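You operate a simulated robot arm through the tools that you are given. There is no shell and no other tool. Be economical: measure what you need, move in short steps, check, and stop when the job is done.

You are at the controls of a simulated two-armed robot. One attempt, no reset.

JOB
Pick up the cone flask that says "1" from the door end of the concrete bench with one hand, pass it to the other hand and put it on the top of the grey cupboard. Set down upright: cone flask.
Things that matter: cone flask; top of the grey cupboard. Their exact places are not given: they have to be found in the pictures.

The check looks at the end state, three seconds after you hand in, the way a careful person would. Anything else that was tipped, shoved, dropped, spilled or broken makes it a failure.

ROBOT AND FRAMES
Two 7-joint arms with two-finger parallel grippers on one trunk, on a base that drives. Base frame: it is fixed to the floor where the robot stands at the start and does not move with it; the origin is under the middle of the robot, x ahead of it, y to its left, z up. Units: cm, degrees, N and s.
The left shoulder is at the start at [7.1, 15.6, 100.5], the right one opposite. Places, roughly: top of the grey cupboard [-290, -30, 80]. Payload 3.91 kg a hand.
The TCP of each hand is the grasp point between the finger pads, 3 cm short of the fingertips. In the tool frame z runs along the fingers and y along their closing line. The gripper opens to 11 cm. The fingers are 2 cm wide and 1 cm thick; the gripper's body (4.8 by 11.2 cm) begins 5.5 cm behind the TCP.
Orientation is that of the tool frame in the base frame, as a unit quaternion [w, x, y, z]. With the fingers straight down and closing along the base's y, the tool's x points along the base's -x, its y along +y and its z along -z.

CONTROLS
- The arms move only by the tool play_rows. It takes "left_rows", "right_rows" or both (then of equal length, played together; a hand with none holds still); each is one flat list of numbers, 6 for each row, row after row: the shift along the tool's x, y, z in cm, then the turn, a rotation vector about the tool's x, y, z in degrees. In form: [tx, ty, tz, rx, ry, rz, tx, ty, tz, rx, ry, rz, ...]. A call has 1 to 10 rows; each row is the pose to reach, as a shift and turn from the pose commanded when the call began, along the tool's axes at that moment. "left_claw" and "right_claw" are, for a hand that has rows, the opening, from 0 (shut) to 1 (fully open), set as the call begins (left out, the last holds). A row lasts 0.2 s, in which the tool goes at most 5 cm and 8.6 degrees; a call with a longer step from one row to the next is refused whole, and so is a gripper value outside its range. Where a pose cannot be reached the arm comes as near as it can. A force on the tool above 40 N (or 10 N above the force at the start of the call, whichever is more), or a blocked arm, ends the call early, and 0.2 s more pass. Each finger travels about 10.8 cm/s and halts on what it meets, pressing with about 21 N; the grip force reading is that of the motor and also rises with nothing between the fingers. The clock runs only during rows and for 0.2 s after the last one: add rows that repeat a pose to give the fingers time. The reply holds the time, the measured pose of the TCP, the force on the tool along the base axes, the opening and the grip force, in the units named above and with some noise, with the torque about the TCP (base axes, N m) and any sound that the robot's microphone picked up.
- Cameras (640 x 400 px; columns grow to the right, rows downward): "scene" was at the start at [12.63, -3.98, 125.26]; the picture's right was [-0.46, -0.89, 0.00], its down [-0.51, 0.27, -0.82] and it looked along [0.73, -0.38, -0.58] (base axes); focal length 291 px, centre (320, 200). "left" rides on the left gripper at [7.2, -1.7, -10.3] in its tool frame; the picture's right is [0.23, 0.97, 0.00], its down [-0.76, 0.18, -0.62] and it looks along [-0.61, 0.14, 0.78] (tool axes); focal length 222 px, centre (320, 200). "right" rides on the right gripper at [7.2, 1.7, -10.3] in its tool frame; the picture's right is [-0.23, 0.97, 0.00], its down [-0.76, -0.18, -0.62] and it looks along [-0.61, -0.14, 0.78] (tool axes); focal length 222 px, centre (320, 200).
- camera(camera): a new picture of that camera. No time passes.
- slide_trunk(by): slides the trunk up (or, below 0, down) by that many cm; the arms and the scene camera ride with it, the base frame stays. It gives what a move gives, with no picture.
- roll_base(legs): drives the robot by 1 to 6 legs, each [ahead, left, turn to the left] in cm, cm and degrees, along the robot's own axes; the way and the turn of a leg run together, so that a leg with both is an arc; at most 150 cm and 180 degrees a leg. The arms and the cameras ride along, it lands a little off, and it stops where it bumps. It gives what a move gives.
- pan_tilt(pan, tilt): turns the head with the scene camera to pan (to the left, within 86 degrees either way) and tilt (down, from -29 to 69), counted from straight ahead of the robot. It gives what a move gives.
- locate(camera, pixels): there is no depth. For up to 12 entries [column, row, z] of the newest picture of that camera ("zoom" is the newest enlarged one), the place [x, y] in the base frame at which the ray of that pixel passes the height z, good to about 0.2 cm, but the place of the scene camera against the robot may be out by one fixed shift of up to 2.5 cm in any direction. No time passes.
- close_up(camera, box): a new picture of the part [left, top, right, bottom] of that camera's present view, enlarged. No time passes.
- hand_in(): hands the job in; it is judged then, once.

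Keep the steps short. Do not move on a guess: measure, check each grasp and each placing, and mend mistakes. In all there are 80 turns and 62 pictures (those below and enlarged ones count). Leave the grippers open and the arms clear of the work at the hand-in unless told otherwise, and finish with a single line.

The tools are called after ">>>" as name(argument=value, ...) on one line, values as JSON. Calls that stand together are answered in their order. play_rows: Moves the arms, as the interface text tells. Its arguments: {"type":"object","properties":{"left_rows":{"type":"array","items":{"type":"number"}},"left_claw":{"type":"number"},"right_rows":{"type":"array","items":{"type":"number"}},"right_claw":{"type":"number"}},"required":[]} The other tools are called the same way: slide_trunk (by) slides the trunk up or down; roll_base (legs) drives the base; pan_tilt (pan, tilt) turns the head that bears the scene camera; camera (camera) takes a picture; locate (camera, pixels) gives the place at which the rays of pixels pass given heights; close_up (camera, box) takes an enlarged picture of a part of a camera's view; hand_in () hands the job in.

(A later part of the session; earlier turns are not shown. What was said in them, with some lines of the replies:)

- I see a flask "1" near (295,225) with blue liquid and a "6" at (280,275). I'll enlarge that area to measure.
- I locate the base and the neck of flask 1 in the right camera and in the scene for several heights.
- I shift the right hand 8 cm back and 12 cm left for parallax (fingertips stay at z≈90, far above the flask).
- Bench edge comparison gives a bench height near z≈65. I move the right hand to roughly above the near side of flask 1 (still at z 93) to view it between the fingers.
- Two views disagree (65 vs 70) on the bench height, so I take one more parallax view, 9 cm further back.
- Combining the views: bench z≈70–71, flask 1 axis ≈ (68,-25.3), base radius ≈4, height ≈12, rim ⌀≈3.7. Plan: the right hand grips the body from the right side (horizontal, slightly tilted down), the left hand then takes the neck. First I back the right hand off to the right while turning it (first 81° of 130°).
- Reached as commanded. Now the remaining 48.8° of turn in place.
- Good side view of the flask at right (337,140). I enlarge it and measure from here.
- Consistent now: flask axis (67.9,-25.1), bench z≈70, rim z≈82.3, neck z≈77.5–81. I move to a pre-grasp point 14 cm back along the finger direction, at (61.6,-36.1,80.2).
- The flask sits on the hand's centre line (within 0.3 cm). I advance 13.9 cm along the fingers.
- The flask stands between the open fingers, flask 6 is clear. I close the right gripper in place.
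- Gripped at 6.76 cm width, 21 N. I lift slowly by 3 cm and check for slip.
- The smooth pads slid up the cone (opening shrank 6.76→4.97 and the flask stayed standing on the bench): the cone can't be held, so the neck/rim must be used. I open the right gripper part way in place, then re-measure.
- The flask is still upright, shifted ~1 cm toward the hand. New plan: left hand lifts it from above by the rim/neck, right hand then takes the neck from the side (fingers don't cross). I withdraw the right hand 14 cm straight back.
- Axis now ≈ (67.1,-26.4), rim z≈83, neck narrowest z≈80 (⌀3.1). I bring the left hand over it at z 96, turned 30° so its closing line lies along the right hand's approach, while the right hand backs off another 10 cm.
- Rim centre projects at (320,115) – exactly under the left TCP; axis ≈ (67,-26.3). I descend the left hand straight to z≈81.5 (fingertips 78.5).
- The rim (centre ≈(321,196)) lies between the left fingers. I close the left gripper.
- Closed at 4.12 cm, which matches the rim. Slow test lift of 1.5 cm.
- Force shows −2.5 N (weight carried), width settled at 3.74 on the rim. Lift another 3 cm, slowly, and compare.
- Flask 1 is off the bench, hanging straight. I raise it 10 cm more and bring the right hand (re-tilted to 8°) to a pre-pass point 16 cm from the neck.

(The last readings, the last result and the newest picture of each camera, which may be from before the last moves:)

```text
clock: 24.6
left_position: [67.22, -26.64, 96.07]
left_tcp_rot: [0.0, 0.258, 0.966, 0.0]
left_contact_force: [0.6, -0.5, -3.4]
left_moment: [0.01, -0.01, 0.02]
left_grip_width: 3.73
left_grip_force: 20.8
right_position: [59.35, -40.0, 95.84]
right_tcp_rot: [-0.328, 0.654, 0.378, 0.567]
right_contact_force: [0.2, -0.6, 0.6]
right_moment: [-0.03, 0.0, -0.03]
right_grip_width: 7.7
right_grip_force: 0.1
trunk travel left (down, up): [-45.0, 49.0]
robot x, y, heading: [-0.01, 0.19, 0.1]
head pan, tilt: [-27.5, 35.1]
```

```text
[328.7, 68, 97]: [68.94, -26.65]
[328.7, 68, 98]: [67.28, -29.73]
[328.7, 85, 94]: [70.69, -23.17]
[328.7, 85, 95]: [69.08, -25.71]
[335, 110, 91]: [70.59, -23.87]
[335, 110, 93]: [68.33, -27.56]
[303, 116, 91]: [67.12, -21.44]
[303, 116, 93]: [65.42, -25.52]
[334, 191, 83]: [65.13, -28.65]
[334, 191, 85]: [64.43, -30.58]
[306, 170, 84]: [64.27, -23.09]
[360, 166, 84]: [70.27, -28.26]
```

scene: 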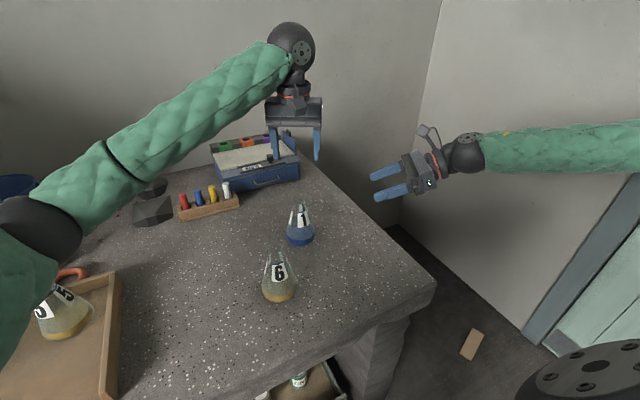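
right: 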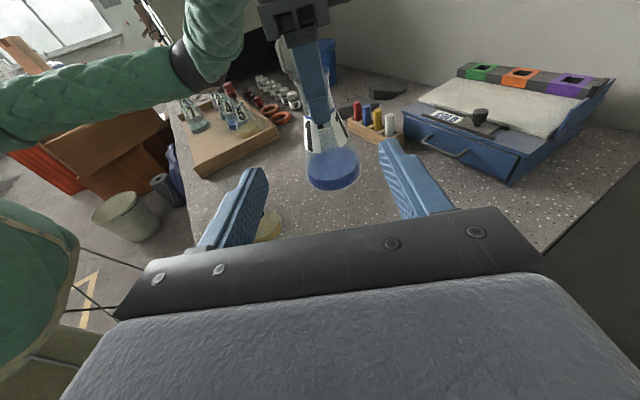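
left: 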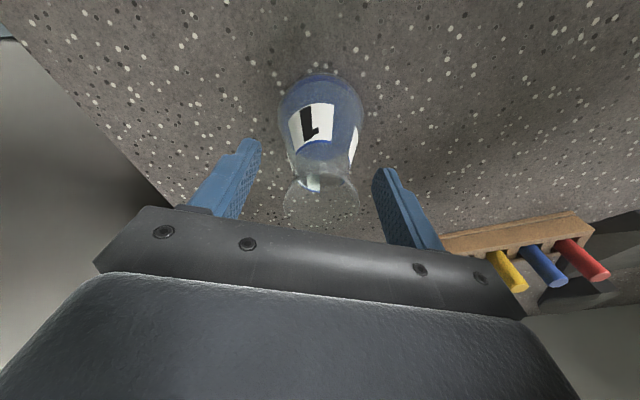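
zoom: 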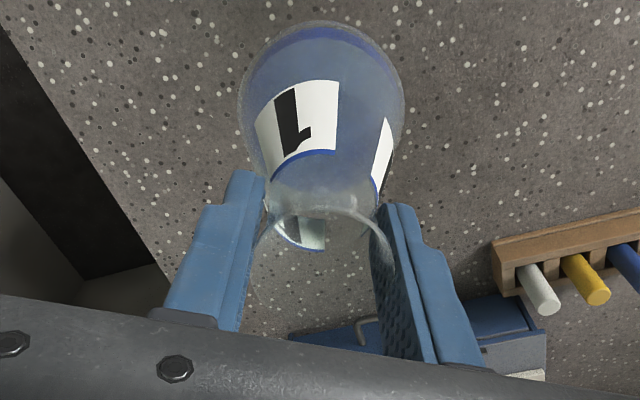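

Blue band (neck bottom) z≈93, rim z≈97.2, so neck 93.2–96.5; flask axis ≈ (67.0,-26.5). I advance the right hand to TCP (67.0,-26.5,94.7), its fingers passing either side of the left finger.

>>> play_rows(right_rows=[1.03, -0.13, 1.5, 0, 0, 0, 1.03, -0.13, 4, 0, 0, 0, 1.03, -0.13, 6.5, 0, 0, 0, 1.03, -0.13, 9, 0, 0, 0, 1.03, -0.13, 11, 0, 0, 0, 1.03, -0.13, 13, 0, 0, 0, 1.03, -0.13, 14.5, 0, 0, 0, 1.03, -0.13, 15.5, 0, 0, 0, 1.03, -0.13, 15.5, 0, 0, 0])

>>> camera(camera="right")

>>> close_up(camera="scene", box=[220, 60, 380, 200])

>>> close_up(camera="left", box=[180, 60, 460, 260])

```text
clock: 26.6
left_position: [67.08, -26.46, 95.96]
left_tcp_rot: [0.0, 0.258, 0.966, 0.0]
left_contact_force: [-0.1, -0.2, -2.0]
left_moment: [0.01, -0.04, -0.03]
left_grip_width: 3.73
left_grip_force: 20.8
right_position: [66.85, -26.47, 94.78]
right_tcp_rot: [-0.328, 0.654, 0.378, 0.567]
right_contact_force: [0.2, 0.2, -0.2]
right_moment: [0.02, 0.01, -0.01]
right_grip_width: 7.69
right_grip_force: 0.1
trunk travel left (down, up): [-45.0, 49.0]
robot x, y, heading: [-0.49, -0.17, 0.1]
head pan, tilt: [-27.5, 35.1]
```

```text
26 pictures are left
```

right: 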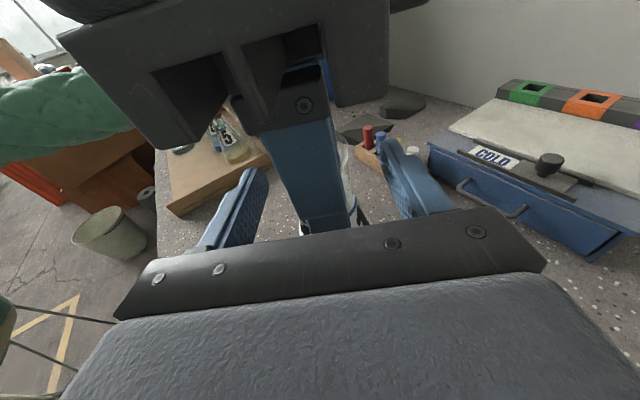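

```text
2.86 times, centred on (300, 130) of scene
```

zoom: 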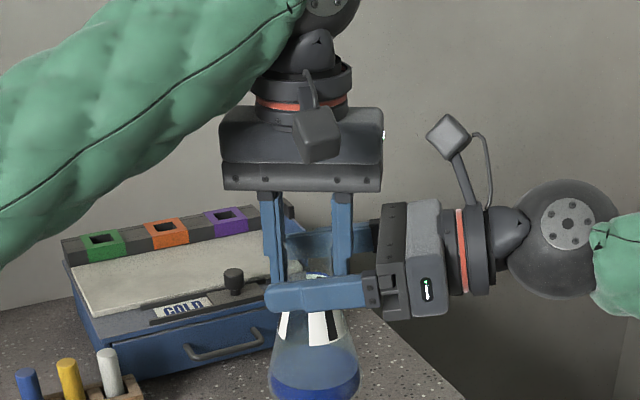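

```text
2.00 times, centred on (320, 160) of left
```

zoom: 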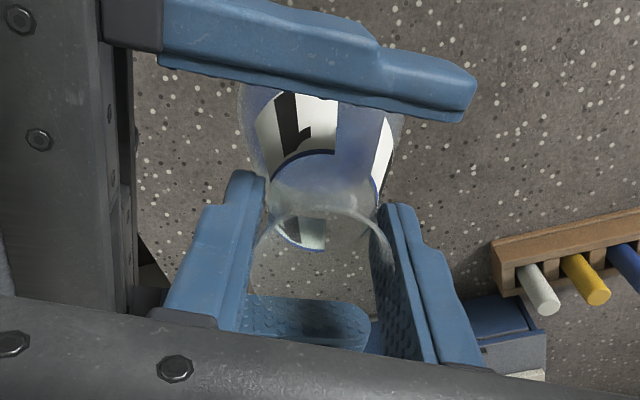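

Geometry as planned: the right fingers straddle the neck, the left fingers stand between them. I close the right gripper.

>>> play_rows(right_rows=[0, 0, 0, 0, 0, 0, 0, 0, 0, 0, 0, 0, 0, 0, 0, 0, 0, 0, 0, 0, 0, 0, 0, 0, 0, 0, 0, 0, 0, 0], right_claw=0)

>>> close_up(camera="left", box=[180, 60, 460, 260])

```text
clock: 27.8
left_position: [67.13, -26.49, 96.08]
left_tcp_rot: [-0.001, 0.258, 0.966, 0.001]
left_contact_force: [-9.4, 4.6, 0.7]
left_moment: [-0.01, 0.13, 0.01]
left_grip_width: 3.71
left_grip_force: 20.8
right_position: [66.87, -26.49, 94.74]
right_tcp_rot: [-0.327, 0.655, 0.377, 0.567]
right_contact_force: [10.7, -4.2, -0.8]
right_moment: [0.03, 0.01, -0.03]
right_grip_width: 3.55
right_grip_force: 21.0
trunk travel left (down, up): [-45.0, 49.0]
robot x, y, heading: [-0.19, -0.06, -0.1]
head pan, tilt: [-27.5, 35.1]
```

```text
2.00 times, centred on (320, 160) of left
```

zoom: 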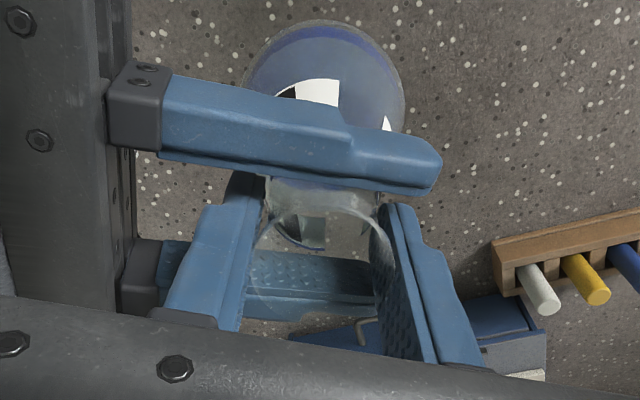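

Right grip is on the neck at 3.55 cm, 21 N. Now I open the left gripper moderately (≈6 cm) without moving, and look.

>>> play_rows(left_rows=[0, 0, 0, 0, 0, 0, 0, 0, 0, 0, 0, 0, 0, 0, 0, 0, 0, 0], left_claw=0.55)

>>> close_up(camera="left", box=[180, 60, 460, 260])

>>> close_up(camera="scene", box=[240, 80, 400, 220])

```text
clock: 28.6
left_position: [67.18, -26.53, 96.01]
left_tcp_rot: [0.0, 0.258, 0.966, 0.0]
left_contact_force: [-0.2, 0.5, -0.4]
left_moment: [0.0, -0.01, 0.02]
left_grip_width: 6.03
left_grip_force: 0.1
right_position: [66.8, -26.57, 94.67]
right_tcp_rot: [-0.328, 0.654, 0.378, 0.568]
right_contact_force: [-0.5, -0.8, 0.2]
right_moment: [0.0, 0.01, -0.02]
right_grip_width: 3.54
right_grip_force: 20.9
trunk travel left (down, up): [-45.0, 49.0]
robot x, y, heading: [-0.18, -0.02, 0.0]
head pan, tilt: [-27.5, 35.1]
```

```text
2.00 times, centred on (320, 160) of left
```

zoom: 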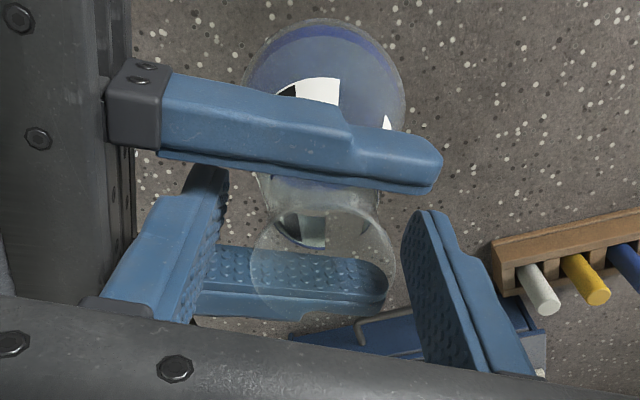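

```text
2.86 times, centred on (320, 150) of scene
```

zoom: 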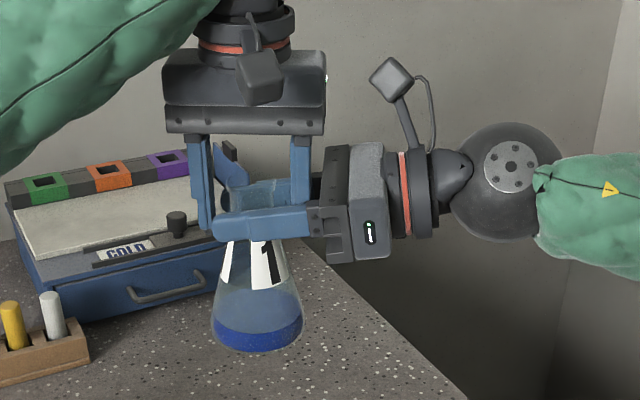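

The flask hangs in the right hand, left fingers clear of rim. I raise the left hand straight up 14 cm, then check.

>>> play_rows(left_rows=[0, 0, -1, 0, 0, 0, 0, 0, -3, 0, 0, 0, 0, 0, -5.5, 0, 0, 0, 0, 0, -8, 0, 0, 0, 0, 0, -11, 0, 0, 0, 0, 0, -14, 0, 0, 0, 0, 0, -14, 0, 0, 0])

>>> camera(camera="right")

```text
clock: 30.2
left_position: [67.15, -26.32, 109.96]
left_tcp_rot: [-0.001, 0.258, 0.966, 0.0]
left_contact_force: [0.9, -1.4, 0.5]
left_moment: [0.0, 0.03, 0.01]
left_grip_width: 6.04
left_grip_force: 0.1
right_position: [66.81, -26.48, 94.63]
right_tcp_rot: [-0.328, 0.654, 0.378, 0.567]
right_contact_force: [-1.1, -0.7, 0.2]
right_moment: [-0.02, 0.01, -0.02]
right_grip_width: 3.55
right_grip_force: 21.0
trunk travel left (down, up): [-45.0, 49.0]
robot x, y, heading: [-0.13, 0.13, -0.0]
head pan, tilt: [-27.5, 35.1]
```

```text
20 pictures are left
```

right: 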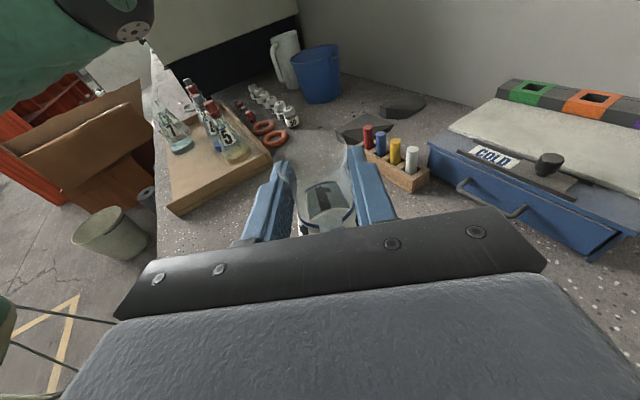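

The right hand holds the flask alone. I raise the trunk 15 cm for clearance, then look around.

>>> slide_trunk(by=15)

>>> pan_tilt(pan=-86, tilt=25)

>>> camera(camera="scene")

>>> pan_tilt(pan=86, tilt=25)

>>> camera(camera="scene")

```text
clock: 31.9
left_position: [67.11, -26.37, 124.89]
left_tcp_rot: [-0.001, 0.26, 0.966, 0.0]
left_contact_force: [0.6, -0.4, 1.0]
left_moment: [0.0, 0.0, -0.04]
left_grip_width: 6.05
left_grip_force: 0.0
right_position: [66.82, -26.59, 109.65]
right_tcp_rot: [-0.328, 0.654, 0.377, 0.568]
right_contact_force: [0.0, 0.5, -2.6]
right_moment: [-0.01, -0.01, 0.02]
right_grip_width: 3.56
right_grip_force: 21.8
trunk travel left (down, up): [-60.0, 34.0]
robot x, y, heading: [-0.09, 0.21, -0.3]
head pan, tilt: [-27.5, 35.1]
```

```text
clock: 33.2
left_position: [67.07, -26.27, 125.03]
left_tcp_rot: [-0.002, 0.258, 0.966, 0.0]
left_contact_force: [0.7, 0.0, -0.8]
left_moment: [0.04, -0.05, 0.01]
left_grip_width: 6.06
left_grip_force: 0.1
right_position: [66.82, -26.44, 109.79]
right_tcp_rot: [-0.328, 0.654, 0.378, 0.567]
right_contact_force: [0.9, 0.1, -2.7]
right_moment: [-0.01, -0.01, 0.0]
right_grip_width: 3.54
right_grip_force: 20.3
trunk travel left (down, up): [-60.0, 34.0]
robot x, y, heading: [-0.08, -0.13, 0.0]
head pan, tilt: [-85.9, 25.0]
```

```text
19 pictures are left
```

scene: 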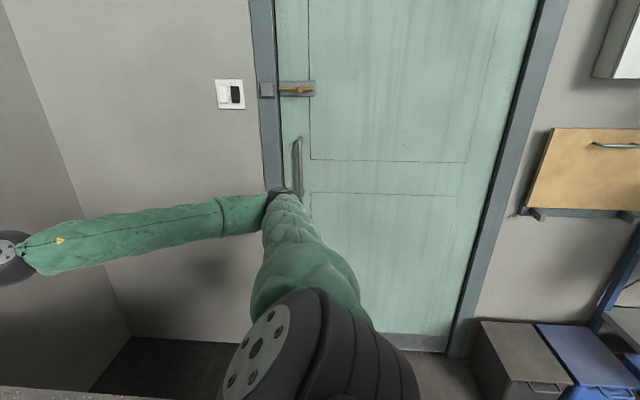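

```text
clock: 35.8
left_position: [67.13, -26.27, 124.9]
left_tcp_rot: [0.0, 0.26, 0.966, 0.0]
left_contact_force: [-0.9, -0.5, 0.6]
left_moment: [0.02, -0.02, -0.02]
left_grip_width: 6.06
left_grip_force: 0.0
right_position: [66.7, -26.53, 109.66]
right_tcp_rot: [-0.328, 0.654, 0.378, 0.567]
right_contact_force: [0.9, 0.1, -3.0]
right_moment: [0.0, -0.02, 0.01]
right_grip_width: 3.54
right_grip_force: 21.1
trunk travel left (down, up): [-60.0, 34.0]
robot x, y, heading: [-0.05, -0.39, 0.0]
head pan, tilt: [85.9, 25.0]
```

```text
18 pictures are left
```

scene: 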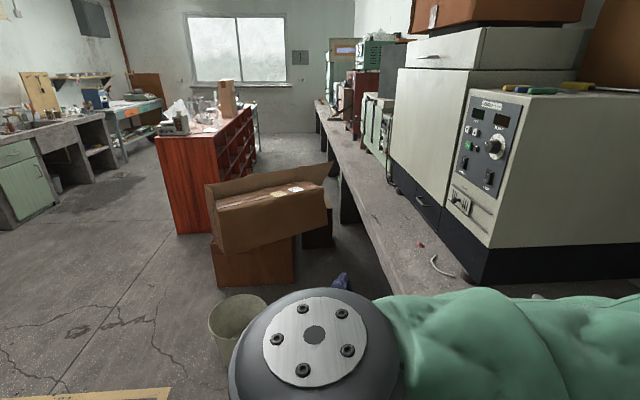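

Right side has a wall/door ~115 cm away; behind-left is open floor. I back straight off the bench 90 cm, turn left 90°, and look toward the cupboard side.

>>> roll_base(legs=[[-45, 0, 0], [-45, 0, 0], [0, 0, 45], [0, 0, 45]])

>>> pan_tilt(pan=80, tilt=22)

>>> camera(camera="scene")

```text
clock: 45.0
left_position: [-64.74, 67.82, 124.96]
left_tcp_rot: [0.0, -0.507, 0.862, 0.001]
left_contact_force: [-0.1, 0.2, 0.1]
left_moment: [-0.02, -0.04, 0.0]
left_grip_width: 6.05
left_grip_force: 0.1
right_position: [-64.51, 67.45, 109.72]
right_tcp_rot: [-0.635, 0.189, 0.731, 0.164]
right_contact_force: [-1.1, 0.5, -2.7]
right_moment: [-0.01, -0.02, 0.01]
right_grip_width: 3.54
right_grip_force: 20.6
trunk travel left (down, up): [-60.0, 34.0]
robot x, y, heading: [-90.02, 0.36, 90.9]
head pan, tilt: [85.9, 25.0]
```

```text
clock: 45.7
left_position: [-64.62, 67.68, 125.01]
left_tcp_rot: [-0.001, -0.507, 0.862, 0.0]
left_contact_force: [0.6, 0.8, 0.7]
left_moment: [-0.04, -0.01, 0.02]
left_grip_width: 6.03
left_grip_force: 0.0
right_position: [-64.6, 67.42, 109.75]
right_tcp_rot: [-0.634, 0.19, 0.731, 0.165]
right_contact_force: [0.1, 1.1, -2.7]
right_moment: [-0.01, 0.03, 0.03]
right_grip_width: 3.53
right_grip_force: 21.1
trunk travel left (down, up): [-60.0, 34.0]
robot x, y, heading: [-89.79, 0.2, 91.0]
head pan, tilt: [80.0, 22.0]
```

```text
17 pictures are left
```

scene: 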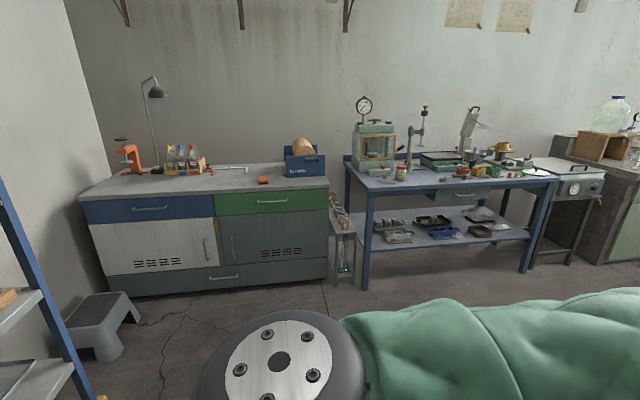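

The grey cupboard stands straight ahead in this view (top from (80,200) to (328,187)), with free space along the front. I locate its corners at z=80 and enlarge.

>>> locate(camera="scene", pixels=[[80, 200, 80], [328, 187, 80], [328, 187, 84], [120, 168, 80], [210, 192, 80], [205, 165, 80], [263, 181, 80], [302, 177, 80], [230, 173, 80], [105, 296, 0], [328, 280, 0], [328, 280, 8]])

>>> close_up(camera="scene", box=[70, 100, 350, 300])

```text
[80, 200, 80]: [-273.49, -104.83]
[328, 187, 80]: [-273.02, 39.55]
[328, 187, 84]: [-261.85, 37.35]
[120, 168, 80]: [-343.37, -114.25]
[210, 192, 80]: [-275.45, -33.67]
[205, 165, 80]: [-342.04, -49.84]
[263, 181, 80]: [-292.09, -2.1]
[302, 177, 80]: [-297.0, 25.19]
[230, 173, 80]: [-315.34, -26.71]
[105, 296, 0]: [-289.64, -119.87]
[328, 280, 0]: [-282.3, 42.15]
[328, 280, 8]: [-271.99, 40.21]
```

```text
2.00 times, centred on (210, 200) of scene
```

zoom: 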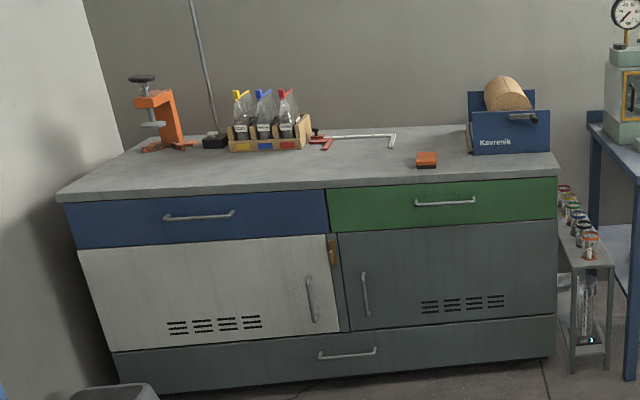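

>>> locate(camera="scene", pixels=[[140, 320, 0], [115, 360, 0], [125, 300, 25], [95, 390, 0], [75, 375, 30], [20, 225, 100], [45, 250, 90], [68, 330, 60], [75, 40, 200]])

>>> pan_tilt(pan=86, tilt=50)

>>> camera(camera="scene")

```text
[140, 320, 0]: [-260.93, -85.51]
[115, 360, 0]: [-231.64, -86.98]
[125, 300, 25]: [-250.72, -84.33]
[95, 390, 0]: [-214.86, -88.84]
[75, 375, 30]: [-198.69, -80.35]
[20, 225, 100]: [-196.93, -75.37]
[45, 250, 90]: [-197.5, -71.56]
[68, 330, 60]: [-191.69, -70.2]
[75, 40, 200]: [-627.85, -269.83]
```

```text
clock: 46.6
left_position: [-64.72, 67.76, 124.87]
left_tcp_rot: [-0.001, -0.508, 0.862, -0.001]
left_contact_force: [-0.3, 0.7, 0.2]
left_moment: [-0.02, -0.02, -0.03]
left_grip_width: 6.02
left_grip_force: 0.2
right_position: [-64.49, 67.43, 109.65]
right_tcp_rot: [-0.634, 0.189, 0.731, 0.164]
right_contact_force: [0.5, 0.1, -3.1]
right_moment: [-0.01, 0.0, 0.0]
right_grip_width: 3.54
right_grip_force: 20.7
trunk travel left (down, up): [-60.0, 34.0]
robot x, y, heading: [-89.55, 0.45, 90.9]
head pan, tilt: [85.9, 50.0]
```

```text
15 pictures are left
```

scene: 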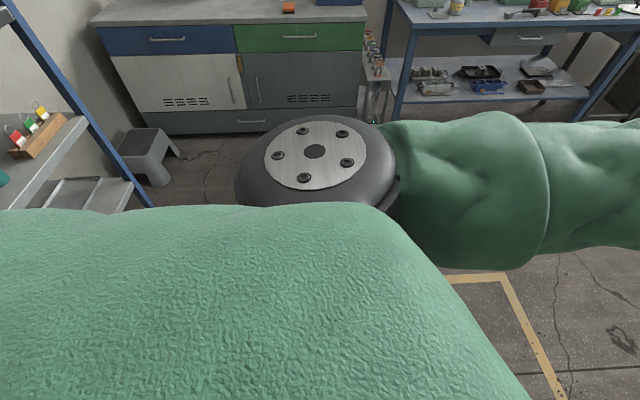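

Free area: blue rack and stool lie at y < −80; robot goal ≈ (−213,−40) heading 190° puts the flask over the front middle of the cupboard top. I turn left 99° and drive most of the way, stopping ~24 cm short.

>>> roll_base(legs=[[0, 0, 50], [0, 0, 49], [52, 8.5, 0], [52, 8.5, 0]])

>>> pan_tilt(pan=-20, tilt=40)

>>> camera(camera="scene")

>>> camera(camera="right")

```text
clock: 56.8
left_position: [-261.12, -19.29, 124.95]
left_tcp_rot: [0.0, 0.984, -0.176, 0.001]
left_contact_force: [-0.7, 0.8, 0.7]
left_moment: [0.01, -0.02, -0.03]
left_grip_width: 6.04
left_grip_force: 0.0
right_position: [-260.76, -19.05, 109.7]
right_tcp_rot: [-0.538, -0.431, 0.62, -0.374]
right_contact_force: [-0.5, -0.7, -2.5]
right_moment: [0.02, -0.02, -0.02]
right_grip_width: 3.53
right_grip_force: 20.9
trunk travel left (down, up): [-60.0, 34.0]
robot x, y, heading: [-190.95, -33.66, -170.6]
head pan, tilt: [85.9, 50.0]
```

```text
clock: 58.7
left_position: [-261.0, -19.24, 124.95]
left_tcp_rot: [0.0, 0.984, -0.176, 0.001]
left_contact_force: [0.3, 0.0, -0.8]
left_moment: [0.01, 0.03, 0.02]
left_grip_width: 6.04
left_grip_force: 0.0
right_position: [-260.83, -18.99, 109.62]
right_tcp_rot: [-0.538, -0.431, 0.62, -0.375]
right_contact_force: [0.4, -1.1, -2.5]
right_moment: [-0.03, 0.03, -0.03]
right_grip_width: 3.52
right_grip_force: 20.8
trunk travel left (down, up): [-60.0, 34.0]
robot x, y, heading: [-190.53, -33.82, -170.3]
head pan, tilt: [-20.0, 40.0]
```

```text
14 pictures are left
```

scene: 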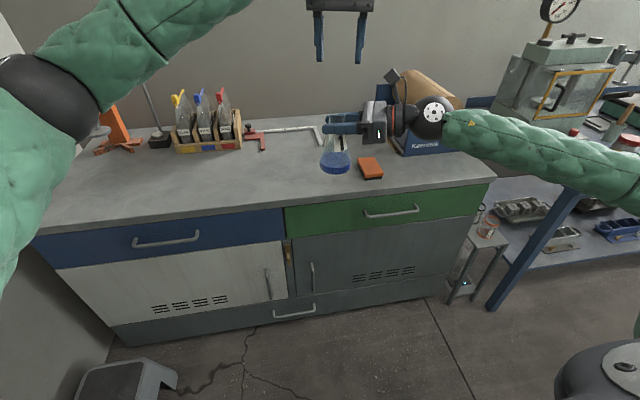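

```text
13 pictures are left
```

right: 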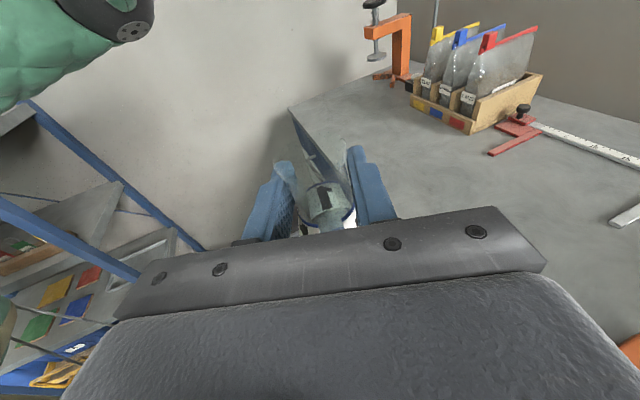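

I see the flask held over the edge region and the top clear around the front-middle. I measure the top's height by matching points in both cameras (front-left corner, red clamp tip).

>>> locate(camera="right", pixels=[[290, 110, 76], [290, 110, 80], [290, 110, 84], [490, 154, 76], [490, 154, 80], [490, 154, 84], [448, 125, 76], [448, 125, 80], [448, 125, 84]])

>>> locate(camera="scene", pixels=[[38, 235, 76], [38, 235, 80], [38, 235, 84], [264, 150, 76], [264, 150, 80], [264, 150, 84], [178, 152, 76], [178, 152, 80], [178, 152, 84], [290, 207, 80], [370, 179, 80]])

```text
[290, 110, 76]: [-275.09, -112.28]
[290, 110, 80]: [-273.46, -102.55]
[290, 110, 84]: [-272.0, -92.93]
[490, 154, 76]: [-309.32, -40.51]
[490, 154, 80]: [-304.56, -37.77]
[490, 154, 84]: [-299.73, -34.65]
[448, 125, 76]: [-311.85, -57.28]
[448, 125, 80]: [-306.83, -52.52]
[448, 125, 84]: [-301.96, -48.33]
```

```text
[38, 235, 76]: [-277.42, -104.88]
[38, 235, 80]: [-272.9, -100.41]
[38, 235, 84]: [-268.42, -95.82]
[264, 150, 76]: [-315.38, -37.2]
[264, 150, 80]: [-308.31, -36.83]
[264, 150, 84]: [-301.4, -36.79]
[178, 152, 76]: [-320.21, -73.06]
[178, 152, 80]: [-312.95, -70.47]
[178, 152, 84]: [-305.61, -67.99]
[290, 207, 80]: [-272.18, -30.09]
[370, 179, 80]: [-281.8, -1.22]
```

>>> locate(camera="scene", pixels=[[402, 155, 80], [390, 130, 90], [455, 150, 80], [357, 158, 80], [383, 176, 80], [321, 146, 80], [312, 130, 80], [336, 172, 97]])

>>> close_up(camera="scene", box=[240, 60, 500, 220])

```text
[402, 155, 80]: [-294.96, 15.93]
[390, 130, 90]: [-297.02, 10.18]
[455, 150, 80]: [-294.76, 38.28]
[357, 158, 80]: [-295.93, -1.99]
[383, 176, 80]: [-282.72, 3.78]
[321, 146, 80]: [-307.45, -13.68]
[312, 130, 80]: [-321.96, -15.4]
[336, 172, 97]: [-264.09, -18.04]
```

```text
2.46 times, centred on (370, 140) of scene
```

zoom: 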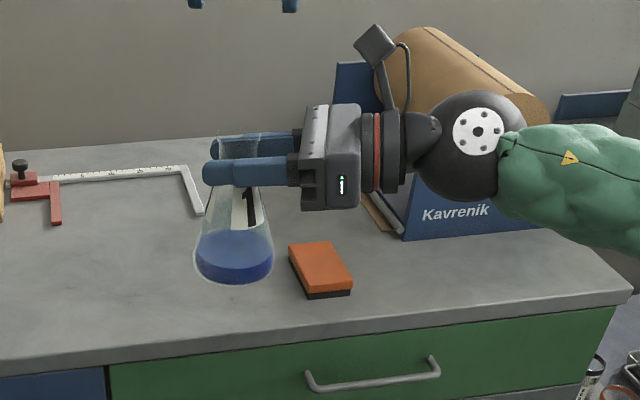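

Offsets consistent (scene reads ~2.8 cm too far ahead). Blue box front x≈−292, cupboard front edge ≈−271. Target for the flask: (−284,−28). I drive 24.4 ahead and 5 left.

>>> roll_base(legs=[[12, 2.5, 0], [12.4, 2.5, 0]])

>>> camera(camera="scene")

```text
clock: 60.8
left_position: [-284.3, -28.12, 124.9]
left_tcp_rot: [0.0, 0.984, -0.178, 0.001]
left_contact_force: [-0.6, 0.3, -0.6]
left_moment: [0.01, -0.01, 0.01]
left_grip_width: 6.03
left_grip_force: 0.0
right_position: [-284.02, -28.02, 109.74]
right_tcp_rot: [-0.538, -0.43, 0.621, -0.374]
right_contact_force: [-0.1, -0.3, -3.0]
right_moment: [-0.04, 0.0, -0.01]
right_grip_width: 3.53
right_grip_force: 21.0
trunk travel left (down, up): [-60.0, 34.0]
robot x, y, heading: [-213.83, -42.71, -170.7]
head pan, tilt: [-20.0, 40.0]
```

```text
11 pictures are left
```

scene: 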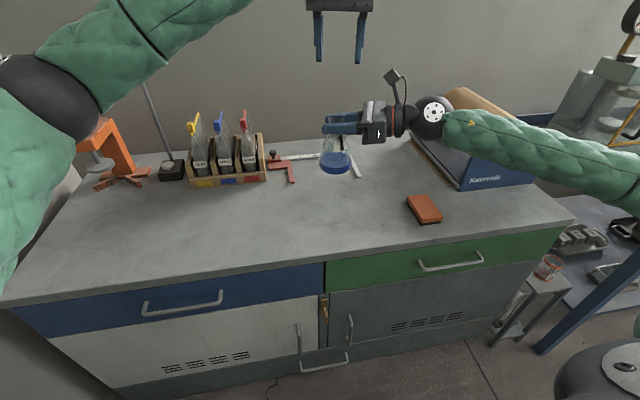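

>>> locate(camera="scene", pixels=[[360, 177, 80], [293, 183, 80], [408, 200, 80], [420, 223, 80], [330, 260, 80], [465, 188, 80], [335, 210, 80]])

>>> camera(camera="right")

```text
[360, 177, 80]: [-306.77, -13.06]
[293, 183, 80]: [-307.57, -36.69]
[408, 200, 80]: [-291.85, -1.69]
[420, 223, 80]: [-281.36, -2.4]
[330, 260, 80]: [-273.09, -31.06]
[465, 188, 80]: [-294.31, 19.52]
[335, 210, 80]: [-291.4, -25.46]
```

```text
10 pictures are left
```

right: 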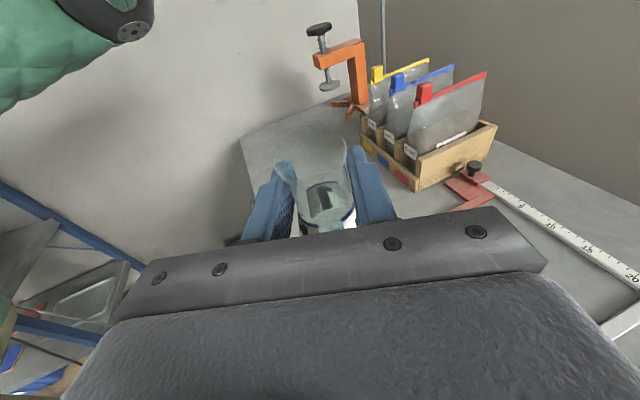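

The spot under the flask is clear (13 cm from the front edge, ≥16 cm from tools). I lower the trunk 14 cm.

>>> slide_trunk(by=-14)

>>> close_up(camera="scene", box=[260, 90, 460, 250])

```text
clock: 62.4
left_position: [-284.13, -28.05, 111.06]
left_tcp_rot: [0.0, 0.984, -0.177, 0.001]
left_contact_force: [0.2, 0.3, 0.6]
left_moment: [0.0, 0.05, 0.0]
left_grip_width: 6.06
left_grip_force: 0.0
right_position: [-283.92, -27.88, 95.76]
right_tcp_rot: [-0.539, -0.43, 0.621, -0.374]
right_contact_force: [-0.6, -0.2, -3.6]
right_moment: [0.02, 0.0, -0.01]
right_grip_width: 3.53
right_grip_force: 21.1
trunk travel left (down, up): [-46.0, 48.0]
robot x, y, heading: [-213.59, -42.97, -170.5]
head pan, tilt: [-20.0, 40.0]
```

```text
2.50 times, centred on (360, 170) of scene
```

zoom: 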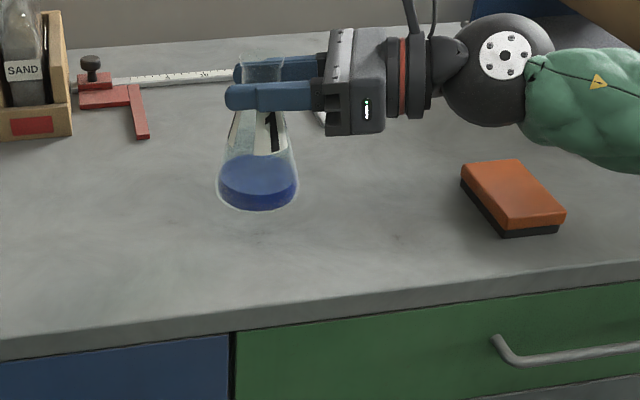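

Flask hangs upright ~4 cm above the top. I lower 3 cm gently and read the force.

>>> play_rows(right_rows=[-0.5, 0, 0.07, 0, 0, 0, -1, 0, 0.14, 0, 0, 0, -1.5, 0, 0.21, 0, 0, 0, -2, 0, 0.28, 0, 0, 0, -2.4, 0, 0.34, 0, 0, 0, -2.7, 0, 0.38, 0, 0, 0, -2.97, 0, 0.42, 0, 0, 0, -2.97, 0, 0.42, 0, 0, 0])

>>> close_up(camera="scene", box=[290, 110, 410, 210])

```text
clock: 64.2
left_position: [-284.27, -28.11, 110.96]
left_tcp_rot: [0.0, 0.984, -0.177, 0.001]
left_contact_force: [-0.3, 0.6, -0.3]
left_moment: [-0.01, 0.0, -0.01]
left_grip_width: 6.04
left_grip_force: 0.1
right_position: [-284.04, -27.93, 92.63]
right_tcp_rot: [-0.538, -0.431, 0.62, -0.375]
right_contact_force: [0.3, -0.3, -3.3]
right_moment: [0.03, -0.04, -0.03]
right_grip_width: 3.49
right_grip_force: 21.5
trunk travel left (down, up): [-46.0, 48.0]
robot x, y, heading: [-213.5, -42.81, -170.3]
head pan, tilt: [-20.0, 40.0]
```

```text
4.00 times, centred on (350, 160) of scene
```

zoom: 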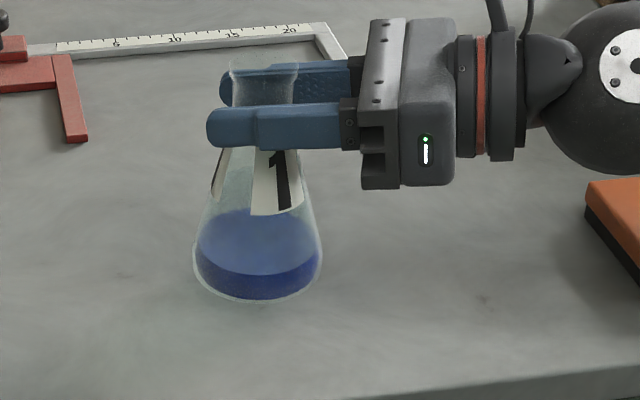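

Still carrying −3.3 N, so not touching yet. I go down another 1 cm in small rows.

>>> play_rows(right_rows=[-0.25, 0, 0.03, 0, 0, 0, -0.5, 0, 0.07, 0, 0, 0, -0.75, 0, 0.1, 0, 0, 0, -1, 0, 0.14, 0, 0, 0, -1, 0, 0.14, 0, 0, 0])

```text
clock: 65.4
left_position: [-284.16, -28.07, 111.03]
left_tcp_rot: [0.0, 0.984, -0.177, 0.001]
left_contact_force: [0.0, 0.7, -0.7]
left_moment: [0.0, 0.0, 0.01]
left_grip_width: 6.06
left_grip_force: 0.1
right_position: [-284.09, -27.83, 91.64]
right_tcp_rot: [-0.538, -0.431, 0.62, -0.374]
right_contact_force: [-0.1, -0.4, -3.0]
right_moment: [-0.03, 0.0, 0.01]
right_grip_width: 3.54
right_grip_force: 20.8
trunk travel left (down, up): [-46.0, 48.0]
robot x, y, heading: [-213.48, -42.8, -170.5]
head pan, tilt: [-20.0, 40.0]
```

Still −3.0 N. Another 0.6 cm.

>>> play_rows(right_rows=[-0.2, 0, 0.03, 0, 0, 0, -0.4, 0, 0.06, 0, 0, 0, -0.6, 0, 0.08, 0, 0, 0, -0.6, 0, 0.08, 0, 0, 0])

```text
clock: 66.4
left_position: [-284.23, -28.08, 111.13]
left_tcp_rot: [0.0, 0.984, -0.177, 0.0]
left_contact_force: [-0.2, 0.7, -0.8]
left_moment: [-0.03, -0.03, 0.04]
left_grip_width: 6.05
left_grip_force: 0.0
right_position: [-284.02, -27.98, 91.13]
right_tcp_rot: [-0.538, -0.43, 0.621, -0.373]
right_contact_force: [-0.9, -0.1, 0.2]
right_moment: [0.0, -0.01, -0.03]
right_grip_width: 3.52
right_grip_force: 21.0
trunk travel left (down, up): [-46.0, 48.0]
robot x, y, heading: [-213.87, -42.86, -170.2]
head pan, tilt: [-20.0, 40.0]
```

Force went to ~0: the base touches. I press 0.2 cm more and look before releasing.

>>> play_rows(right_rows=[-0.1, 0, 0.01, 0, 0, 0, -0.2, 0, 0.03, 0, 0, 0, -0.2, 0, 0.03, 0, 0, 0])

>>> close_up(camera="scene", box=[290, 110, 410, 210])

```text
clock: 67.2
left_position: [-284.21, -28.1, 111.01]
left_tcp_rot: [0.0, 0.984, -0.176, 0.001]
left_contact_force: [1.3, -0.4, -0.2]
left_moment: [0.01, -0.01, -0.03]
left_grip_width: 6.06
left_grip_force: 0.0
right_position: [-283.79, -27.86, 91.05]
right_tcp_rot: [-0.54, -0.431, 0.62, -0.374]
right_contact_force: [-2.4, 3.0, 12.6]
right_moment: [-0.13, 0.02, -0.01]
right_grip_width: 3.53
right_grip_force: 21.3
trunk travel left (down, up): [-46.0, 48.0]
robot x, y, heading: [-213.83, -42.99, -170.5]
head pan, tilt: [-20.0, 40.0]
```

```text
4.00 times, centred on (350, 160) of scene
```

zoom: 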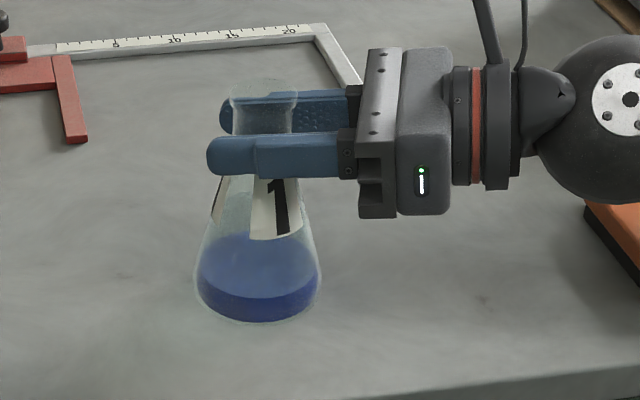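

Firm seat (12.6 N). I back up 0.15 cm to relieve, then open the right gripper.

>>> play_rows(right_rows=[0.15, 0, -0.02, 0, 0, 0, 0.15, 0, -0.02, 0, 0, 0])

>>> play_rows(right_rows=[0, 0, 0, 0, 0, 0, 0, 0, 0, 0, 0, 0, 0, 0, 0, 0, 0, 0], right_claw=0.7)

>>> close_up(camera="scene", box=[290, 110, 410, 210])

```text
clock: 67.8
left_position: [-284.23, -28.06, 111.0]
left_tcp_rot: [0.0, 0.984, -0.177, -0.001]
left_contact_force: [-0.3, 0.0, -0.5]
left_moment: [0.01, -0.04, -0.01]
left_grip_width: 6.03
left_grip_force: 0.0
right_position: [-283.98, -27.87, 90.96]
right_tcp_rot: [-0.537, -0.431, 0.621, -0.374]
right_contact_force: [0.8, 0.6, 3.6]
right_moment: [-0.19, -0.08, -0.02]
right_grip_width: 3.52
right_grip_force: 20.4
trunk travel left (down, up): [-46.0, 48.0]
robot x, y, heading: [-213.68, -42.78, -170.6]
head pan, tilt: [-20.0, 40.0]
```

```text
clock: 68.6
left_position: [-284.2, -28.05, 110.96]
left_tcp_rot: [0.0, 0.984, -0.177, 0.0]
left_contact_force: [-1.3, 0.3, 0.8]
left_moment: [0.02, -0.01, -0.02]
left_grip_width: 6.04
left_grip_force: 0.1
right_position: [-284.02, -27.82, 91.05]
right_tcp_rot: [-0.538, -0.431, 0.621, -0.374]
right_contact_force: [0.2, 0.4, -1.1]
right_moment: [-0.02, 0.0, -0.03]
right_grip_width: 7.72
right_grip_force: 0.0
trunk travel left (down, up): [-46.0, 48.0]
robot x, y, heading: [-213.79, -43.16, -170.6]
head pan, tilt: [-20.0, 40.0]
```

```text
4.00 times, centred on (350, 160) of scene
```

zoom: 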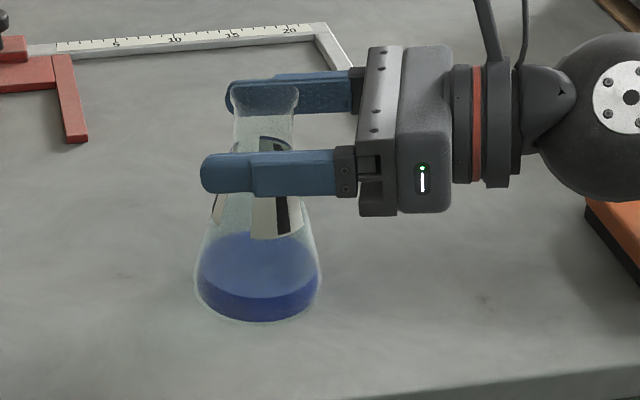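

The flask stands alone on the top. I withdraw the right hand straight back 14 cm with a slight rise.

>>> play_rows(right_rows=[0, 0, -1.5, 0, 0, 0, 0, 0, -3.5, 0, 0, 0, 0.5, 0, -6, 0, 0, 0, 1.5, 0, -8.5, 0, 0, 0, 2.5, 0, -11, 0, 0, 0, 4, 0, -14, 0, 0, 0, 4, 0, -14, 0, 0, 0])

>>> camera(camera="scene")

```text
clock: 70.2
left_position: [-284.29, -28.12, 110.99]
left_tcp_rot: [0.0, 0.984, -0.177, -0.001]
left_contact_force: [-0.1, 0.6, 1.0]
left_moment: [-0.04, 0.05, 0.02]
left_grip_width: 6.04
left_grip_force: 0.0
right_position: [-279.28, -15.27, 97.01]
right_tcp_rot: [-0.539, -0.43, 0.621, -0.373]
right_contact_force: [-0.6, -0.9, 0.8]
right_moment: [0.01, 0.02, 0.04]
right_grip_width: 7.68
right_grip_force: 0.0
trunk travel left (down, up): [-46.0, 48.0]
robot x, y, heading: [-214.05, -43.23, -170.3]
head pan, tilt: [-20.0, 40.0]
```

```text
5 pictures are left
```

scene: 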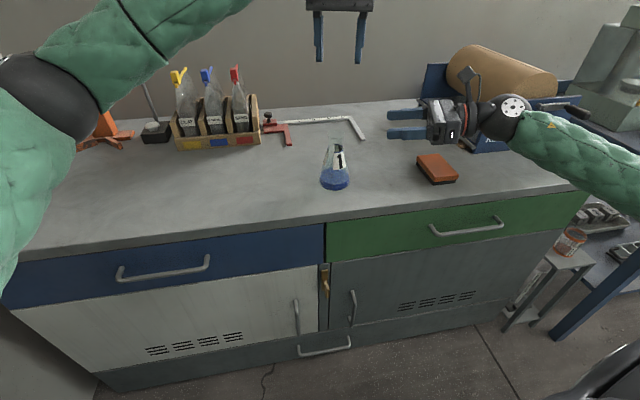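

Flask 1 stands upright at (335,165) on the grey top, nothing disturbed. I raise the trunk, then back off 30 cm and open both grippers.

>>> slide_trunk(by=10)

>>> roll_base(legs=[[-30, 0, 0]])

>>> play_rows(left_rows=[0, 0, 0, 0, 0, 0, 0, 0, 0, 0, 0, 0, 0, 0, 0, 0, 0, 0], right_rows=[0, 0, 0, 0, 0, 0, 0, 0, 0, 0, 0, 0, 0, 0, 0, 0, 0, 0], left_claw=1, right_claw=1)

>>> camera(camera="scene")

```text
clock: 71.6
left_position: [-284.14, -28.15, 120.98]
left_tcp_rot: [0.001, 0.984, -0.177, 0.001]
left_contact_force: [-0.3, 0.1, -0.3]
left_moment: [-0.01, 0.01, -0.01]
left_grip_width: 6.06
left_grip_force: 0.1
right_position: [-279.21, -15.44, 106.8]
right_tcp_rot: [-0.539, -0.43, 0.621, -0.373]
right_contact_force: [-0.2, -0.1, -0.3]
right_moment: [0.01, -0.01, 0.0]
right_grip_width: 7.69
right_grip_force: 0.1
trunk travel left (down, up): [-56.0, 38.0]
robot x, y, heading: [-213.49, -42.99, -170.5]
head pan, tilt: [-20.0, 40.0]
```

```text
clock: 73.6
left_position: [-254.43, -23.1, 121.04]
left_tcp_rot: [0.0, 0.984, -0.177, 0.001]
left_contact_force: [0.9, -1.1, -0.6]
left_moment: [0.0, 0.0, 0.0]
left_grip_width: 6.05
left_grip_force: 0.1
right_position: [-249.47, -10.44, 106.95]
right_tcp_rot: [-0.538, -0.431, 0.62, -0.374]
right_contact_force: [0.4, -0.9, 0.4]
right_moment: [0.02, 0.01, 0.01]
right_grip_width: 7.7
right_grip_force: 0.3
trunk travel left (down, up): [-56.0, 38.0]
robot x, y, heading: [-184.25, -37.69, -170.4]
head pan, tilt: [-20.0, 40.0]
```

```text
clock: 74.4
left_position: [-254.45, -23.07, 121.01]
left_tcp_rot: [0.0, 0.984, -0.177, 0.0]
left_contact_force: [-0.1, 0.3, 0.2]
left_moment: [-0.01, -0.02, 0.0]
left_grip_width: 10.99
left_grip_force: 0.0
right_position: [-249.61, -10.31, 106.94]
right_tcp_rot: [-0.538, -0.431, 0.621, -0.374]
right_contact_force: [-0.4, 0.7, -0.4]
right_moment: [0.04, -0.04, -0.04]
right_grip_width: 11.0
right_grip_force: 0.0
trunk travel left (down, up): [-56.0, 38.0]
robot x, y, heading: [-183.89, -37.59, -170.6]
head pan, tilt: [-20.0, 40.0]
```

```text
4 pictures are left
```

scene: 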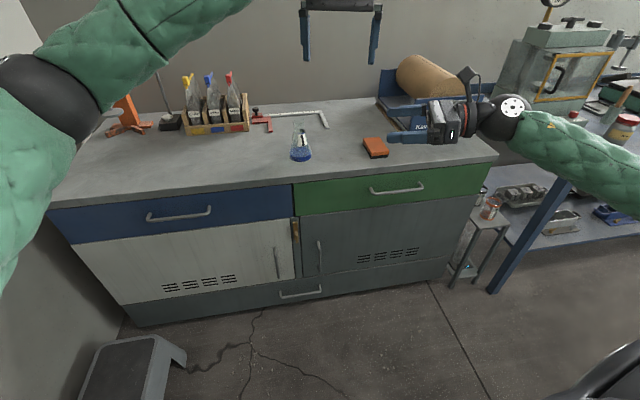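

The flask stands upright at (301,143), grippers are open and arms clear. Handing in.

>>> hand_in()

```text
The job is handed in.
```

Flask "1" was lifted from the bench by the left hand, passed to the right hand in mid-air and set upright on the grey cupboard top; the first grip, on the cone with the right hand, slipped and slid the flask about 1 cm on the bench before I switched to the rim and neck.
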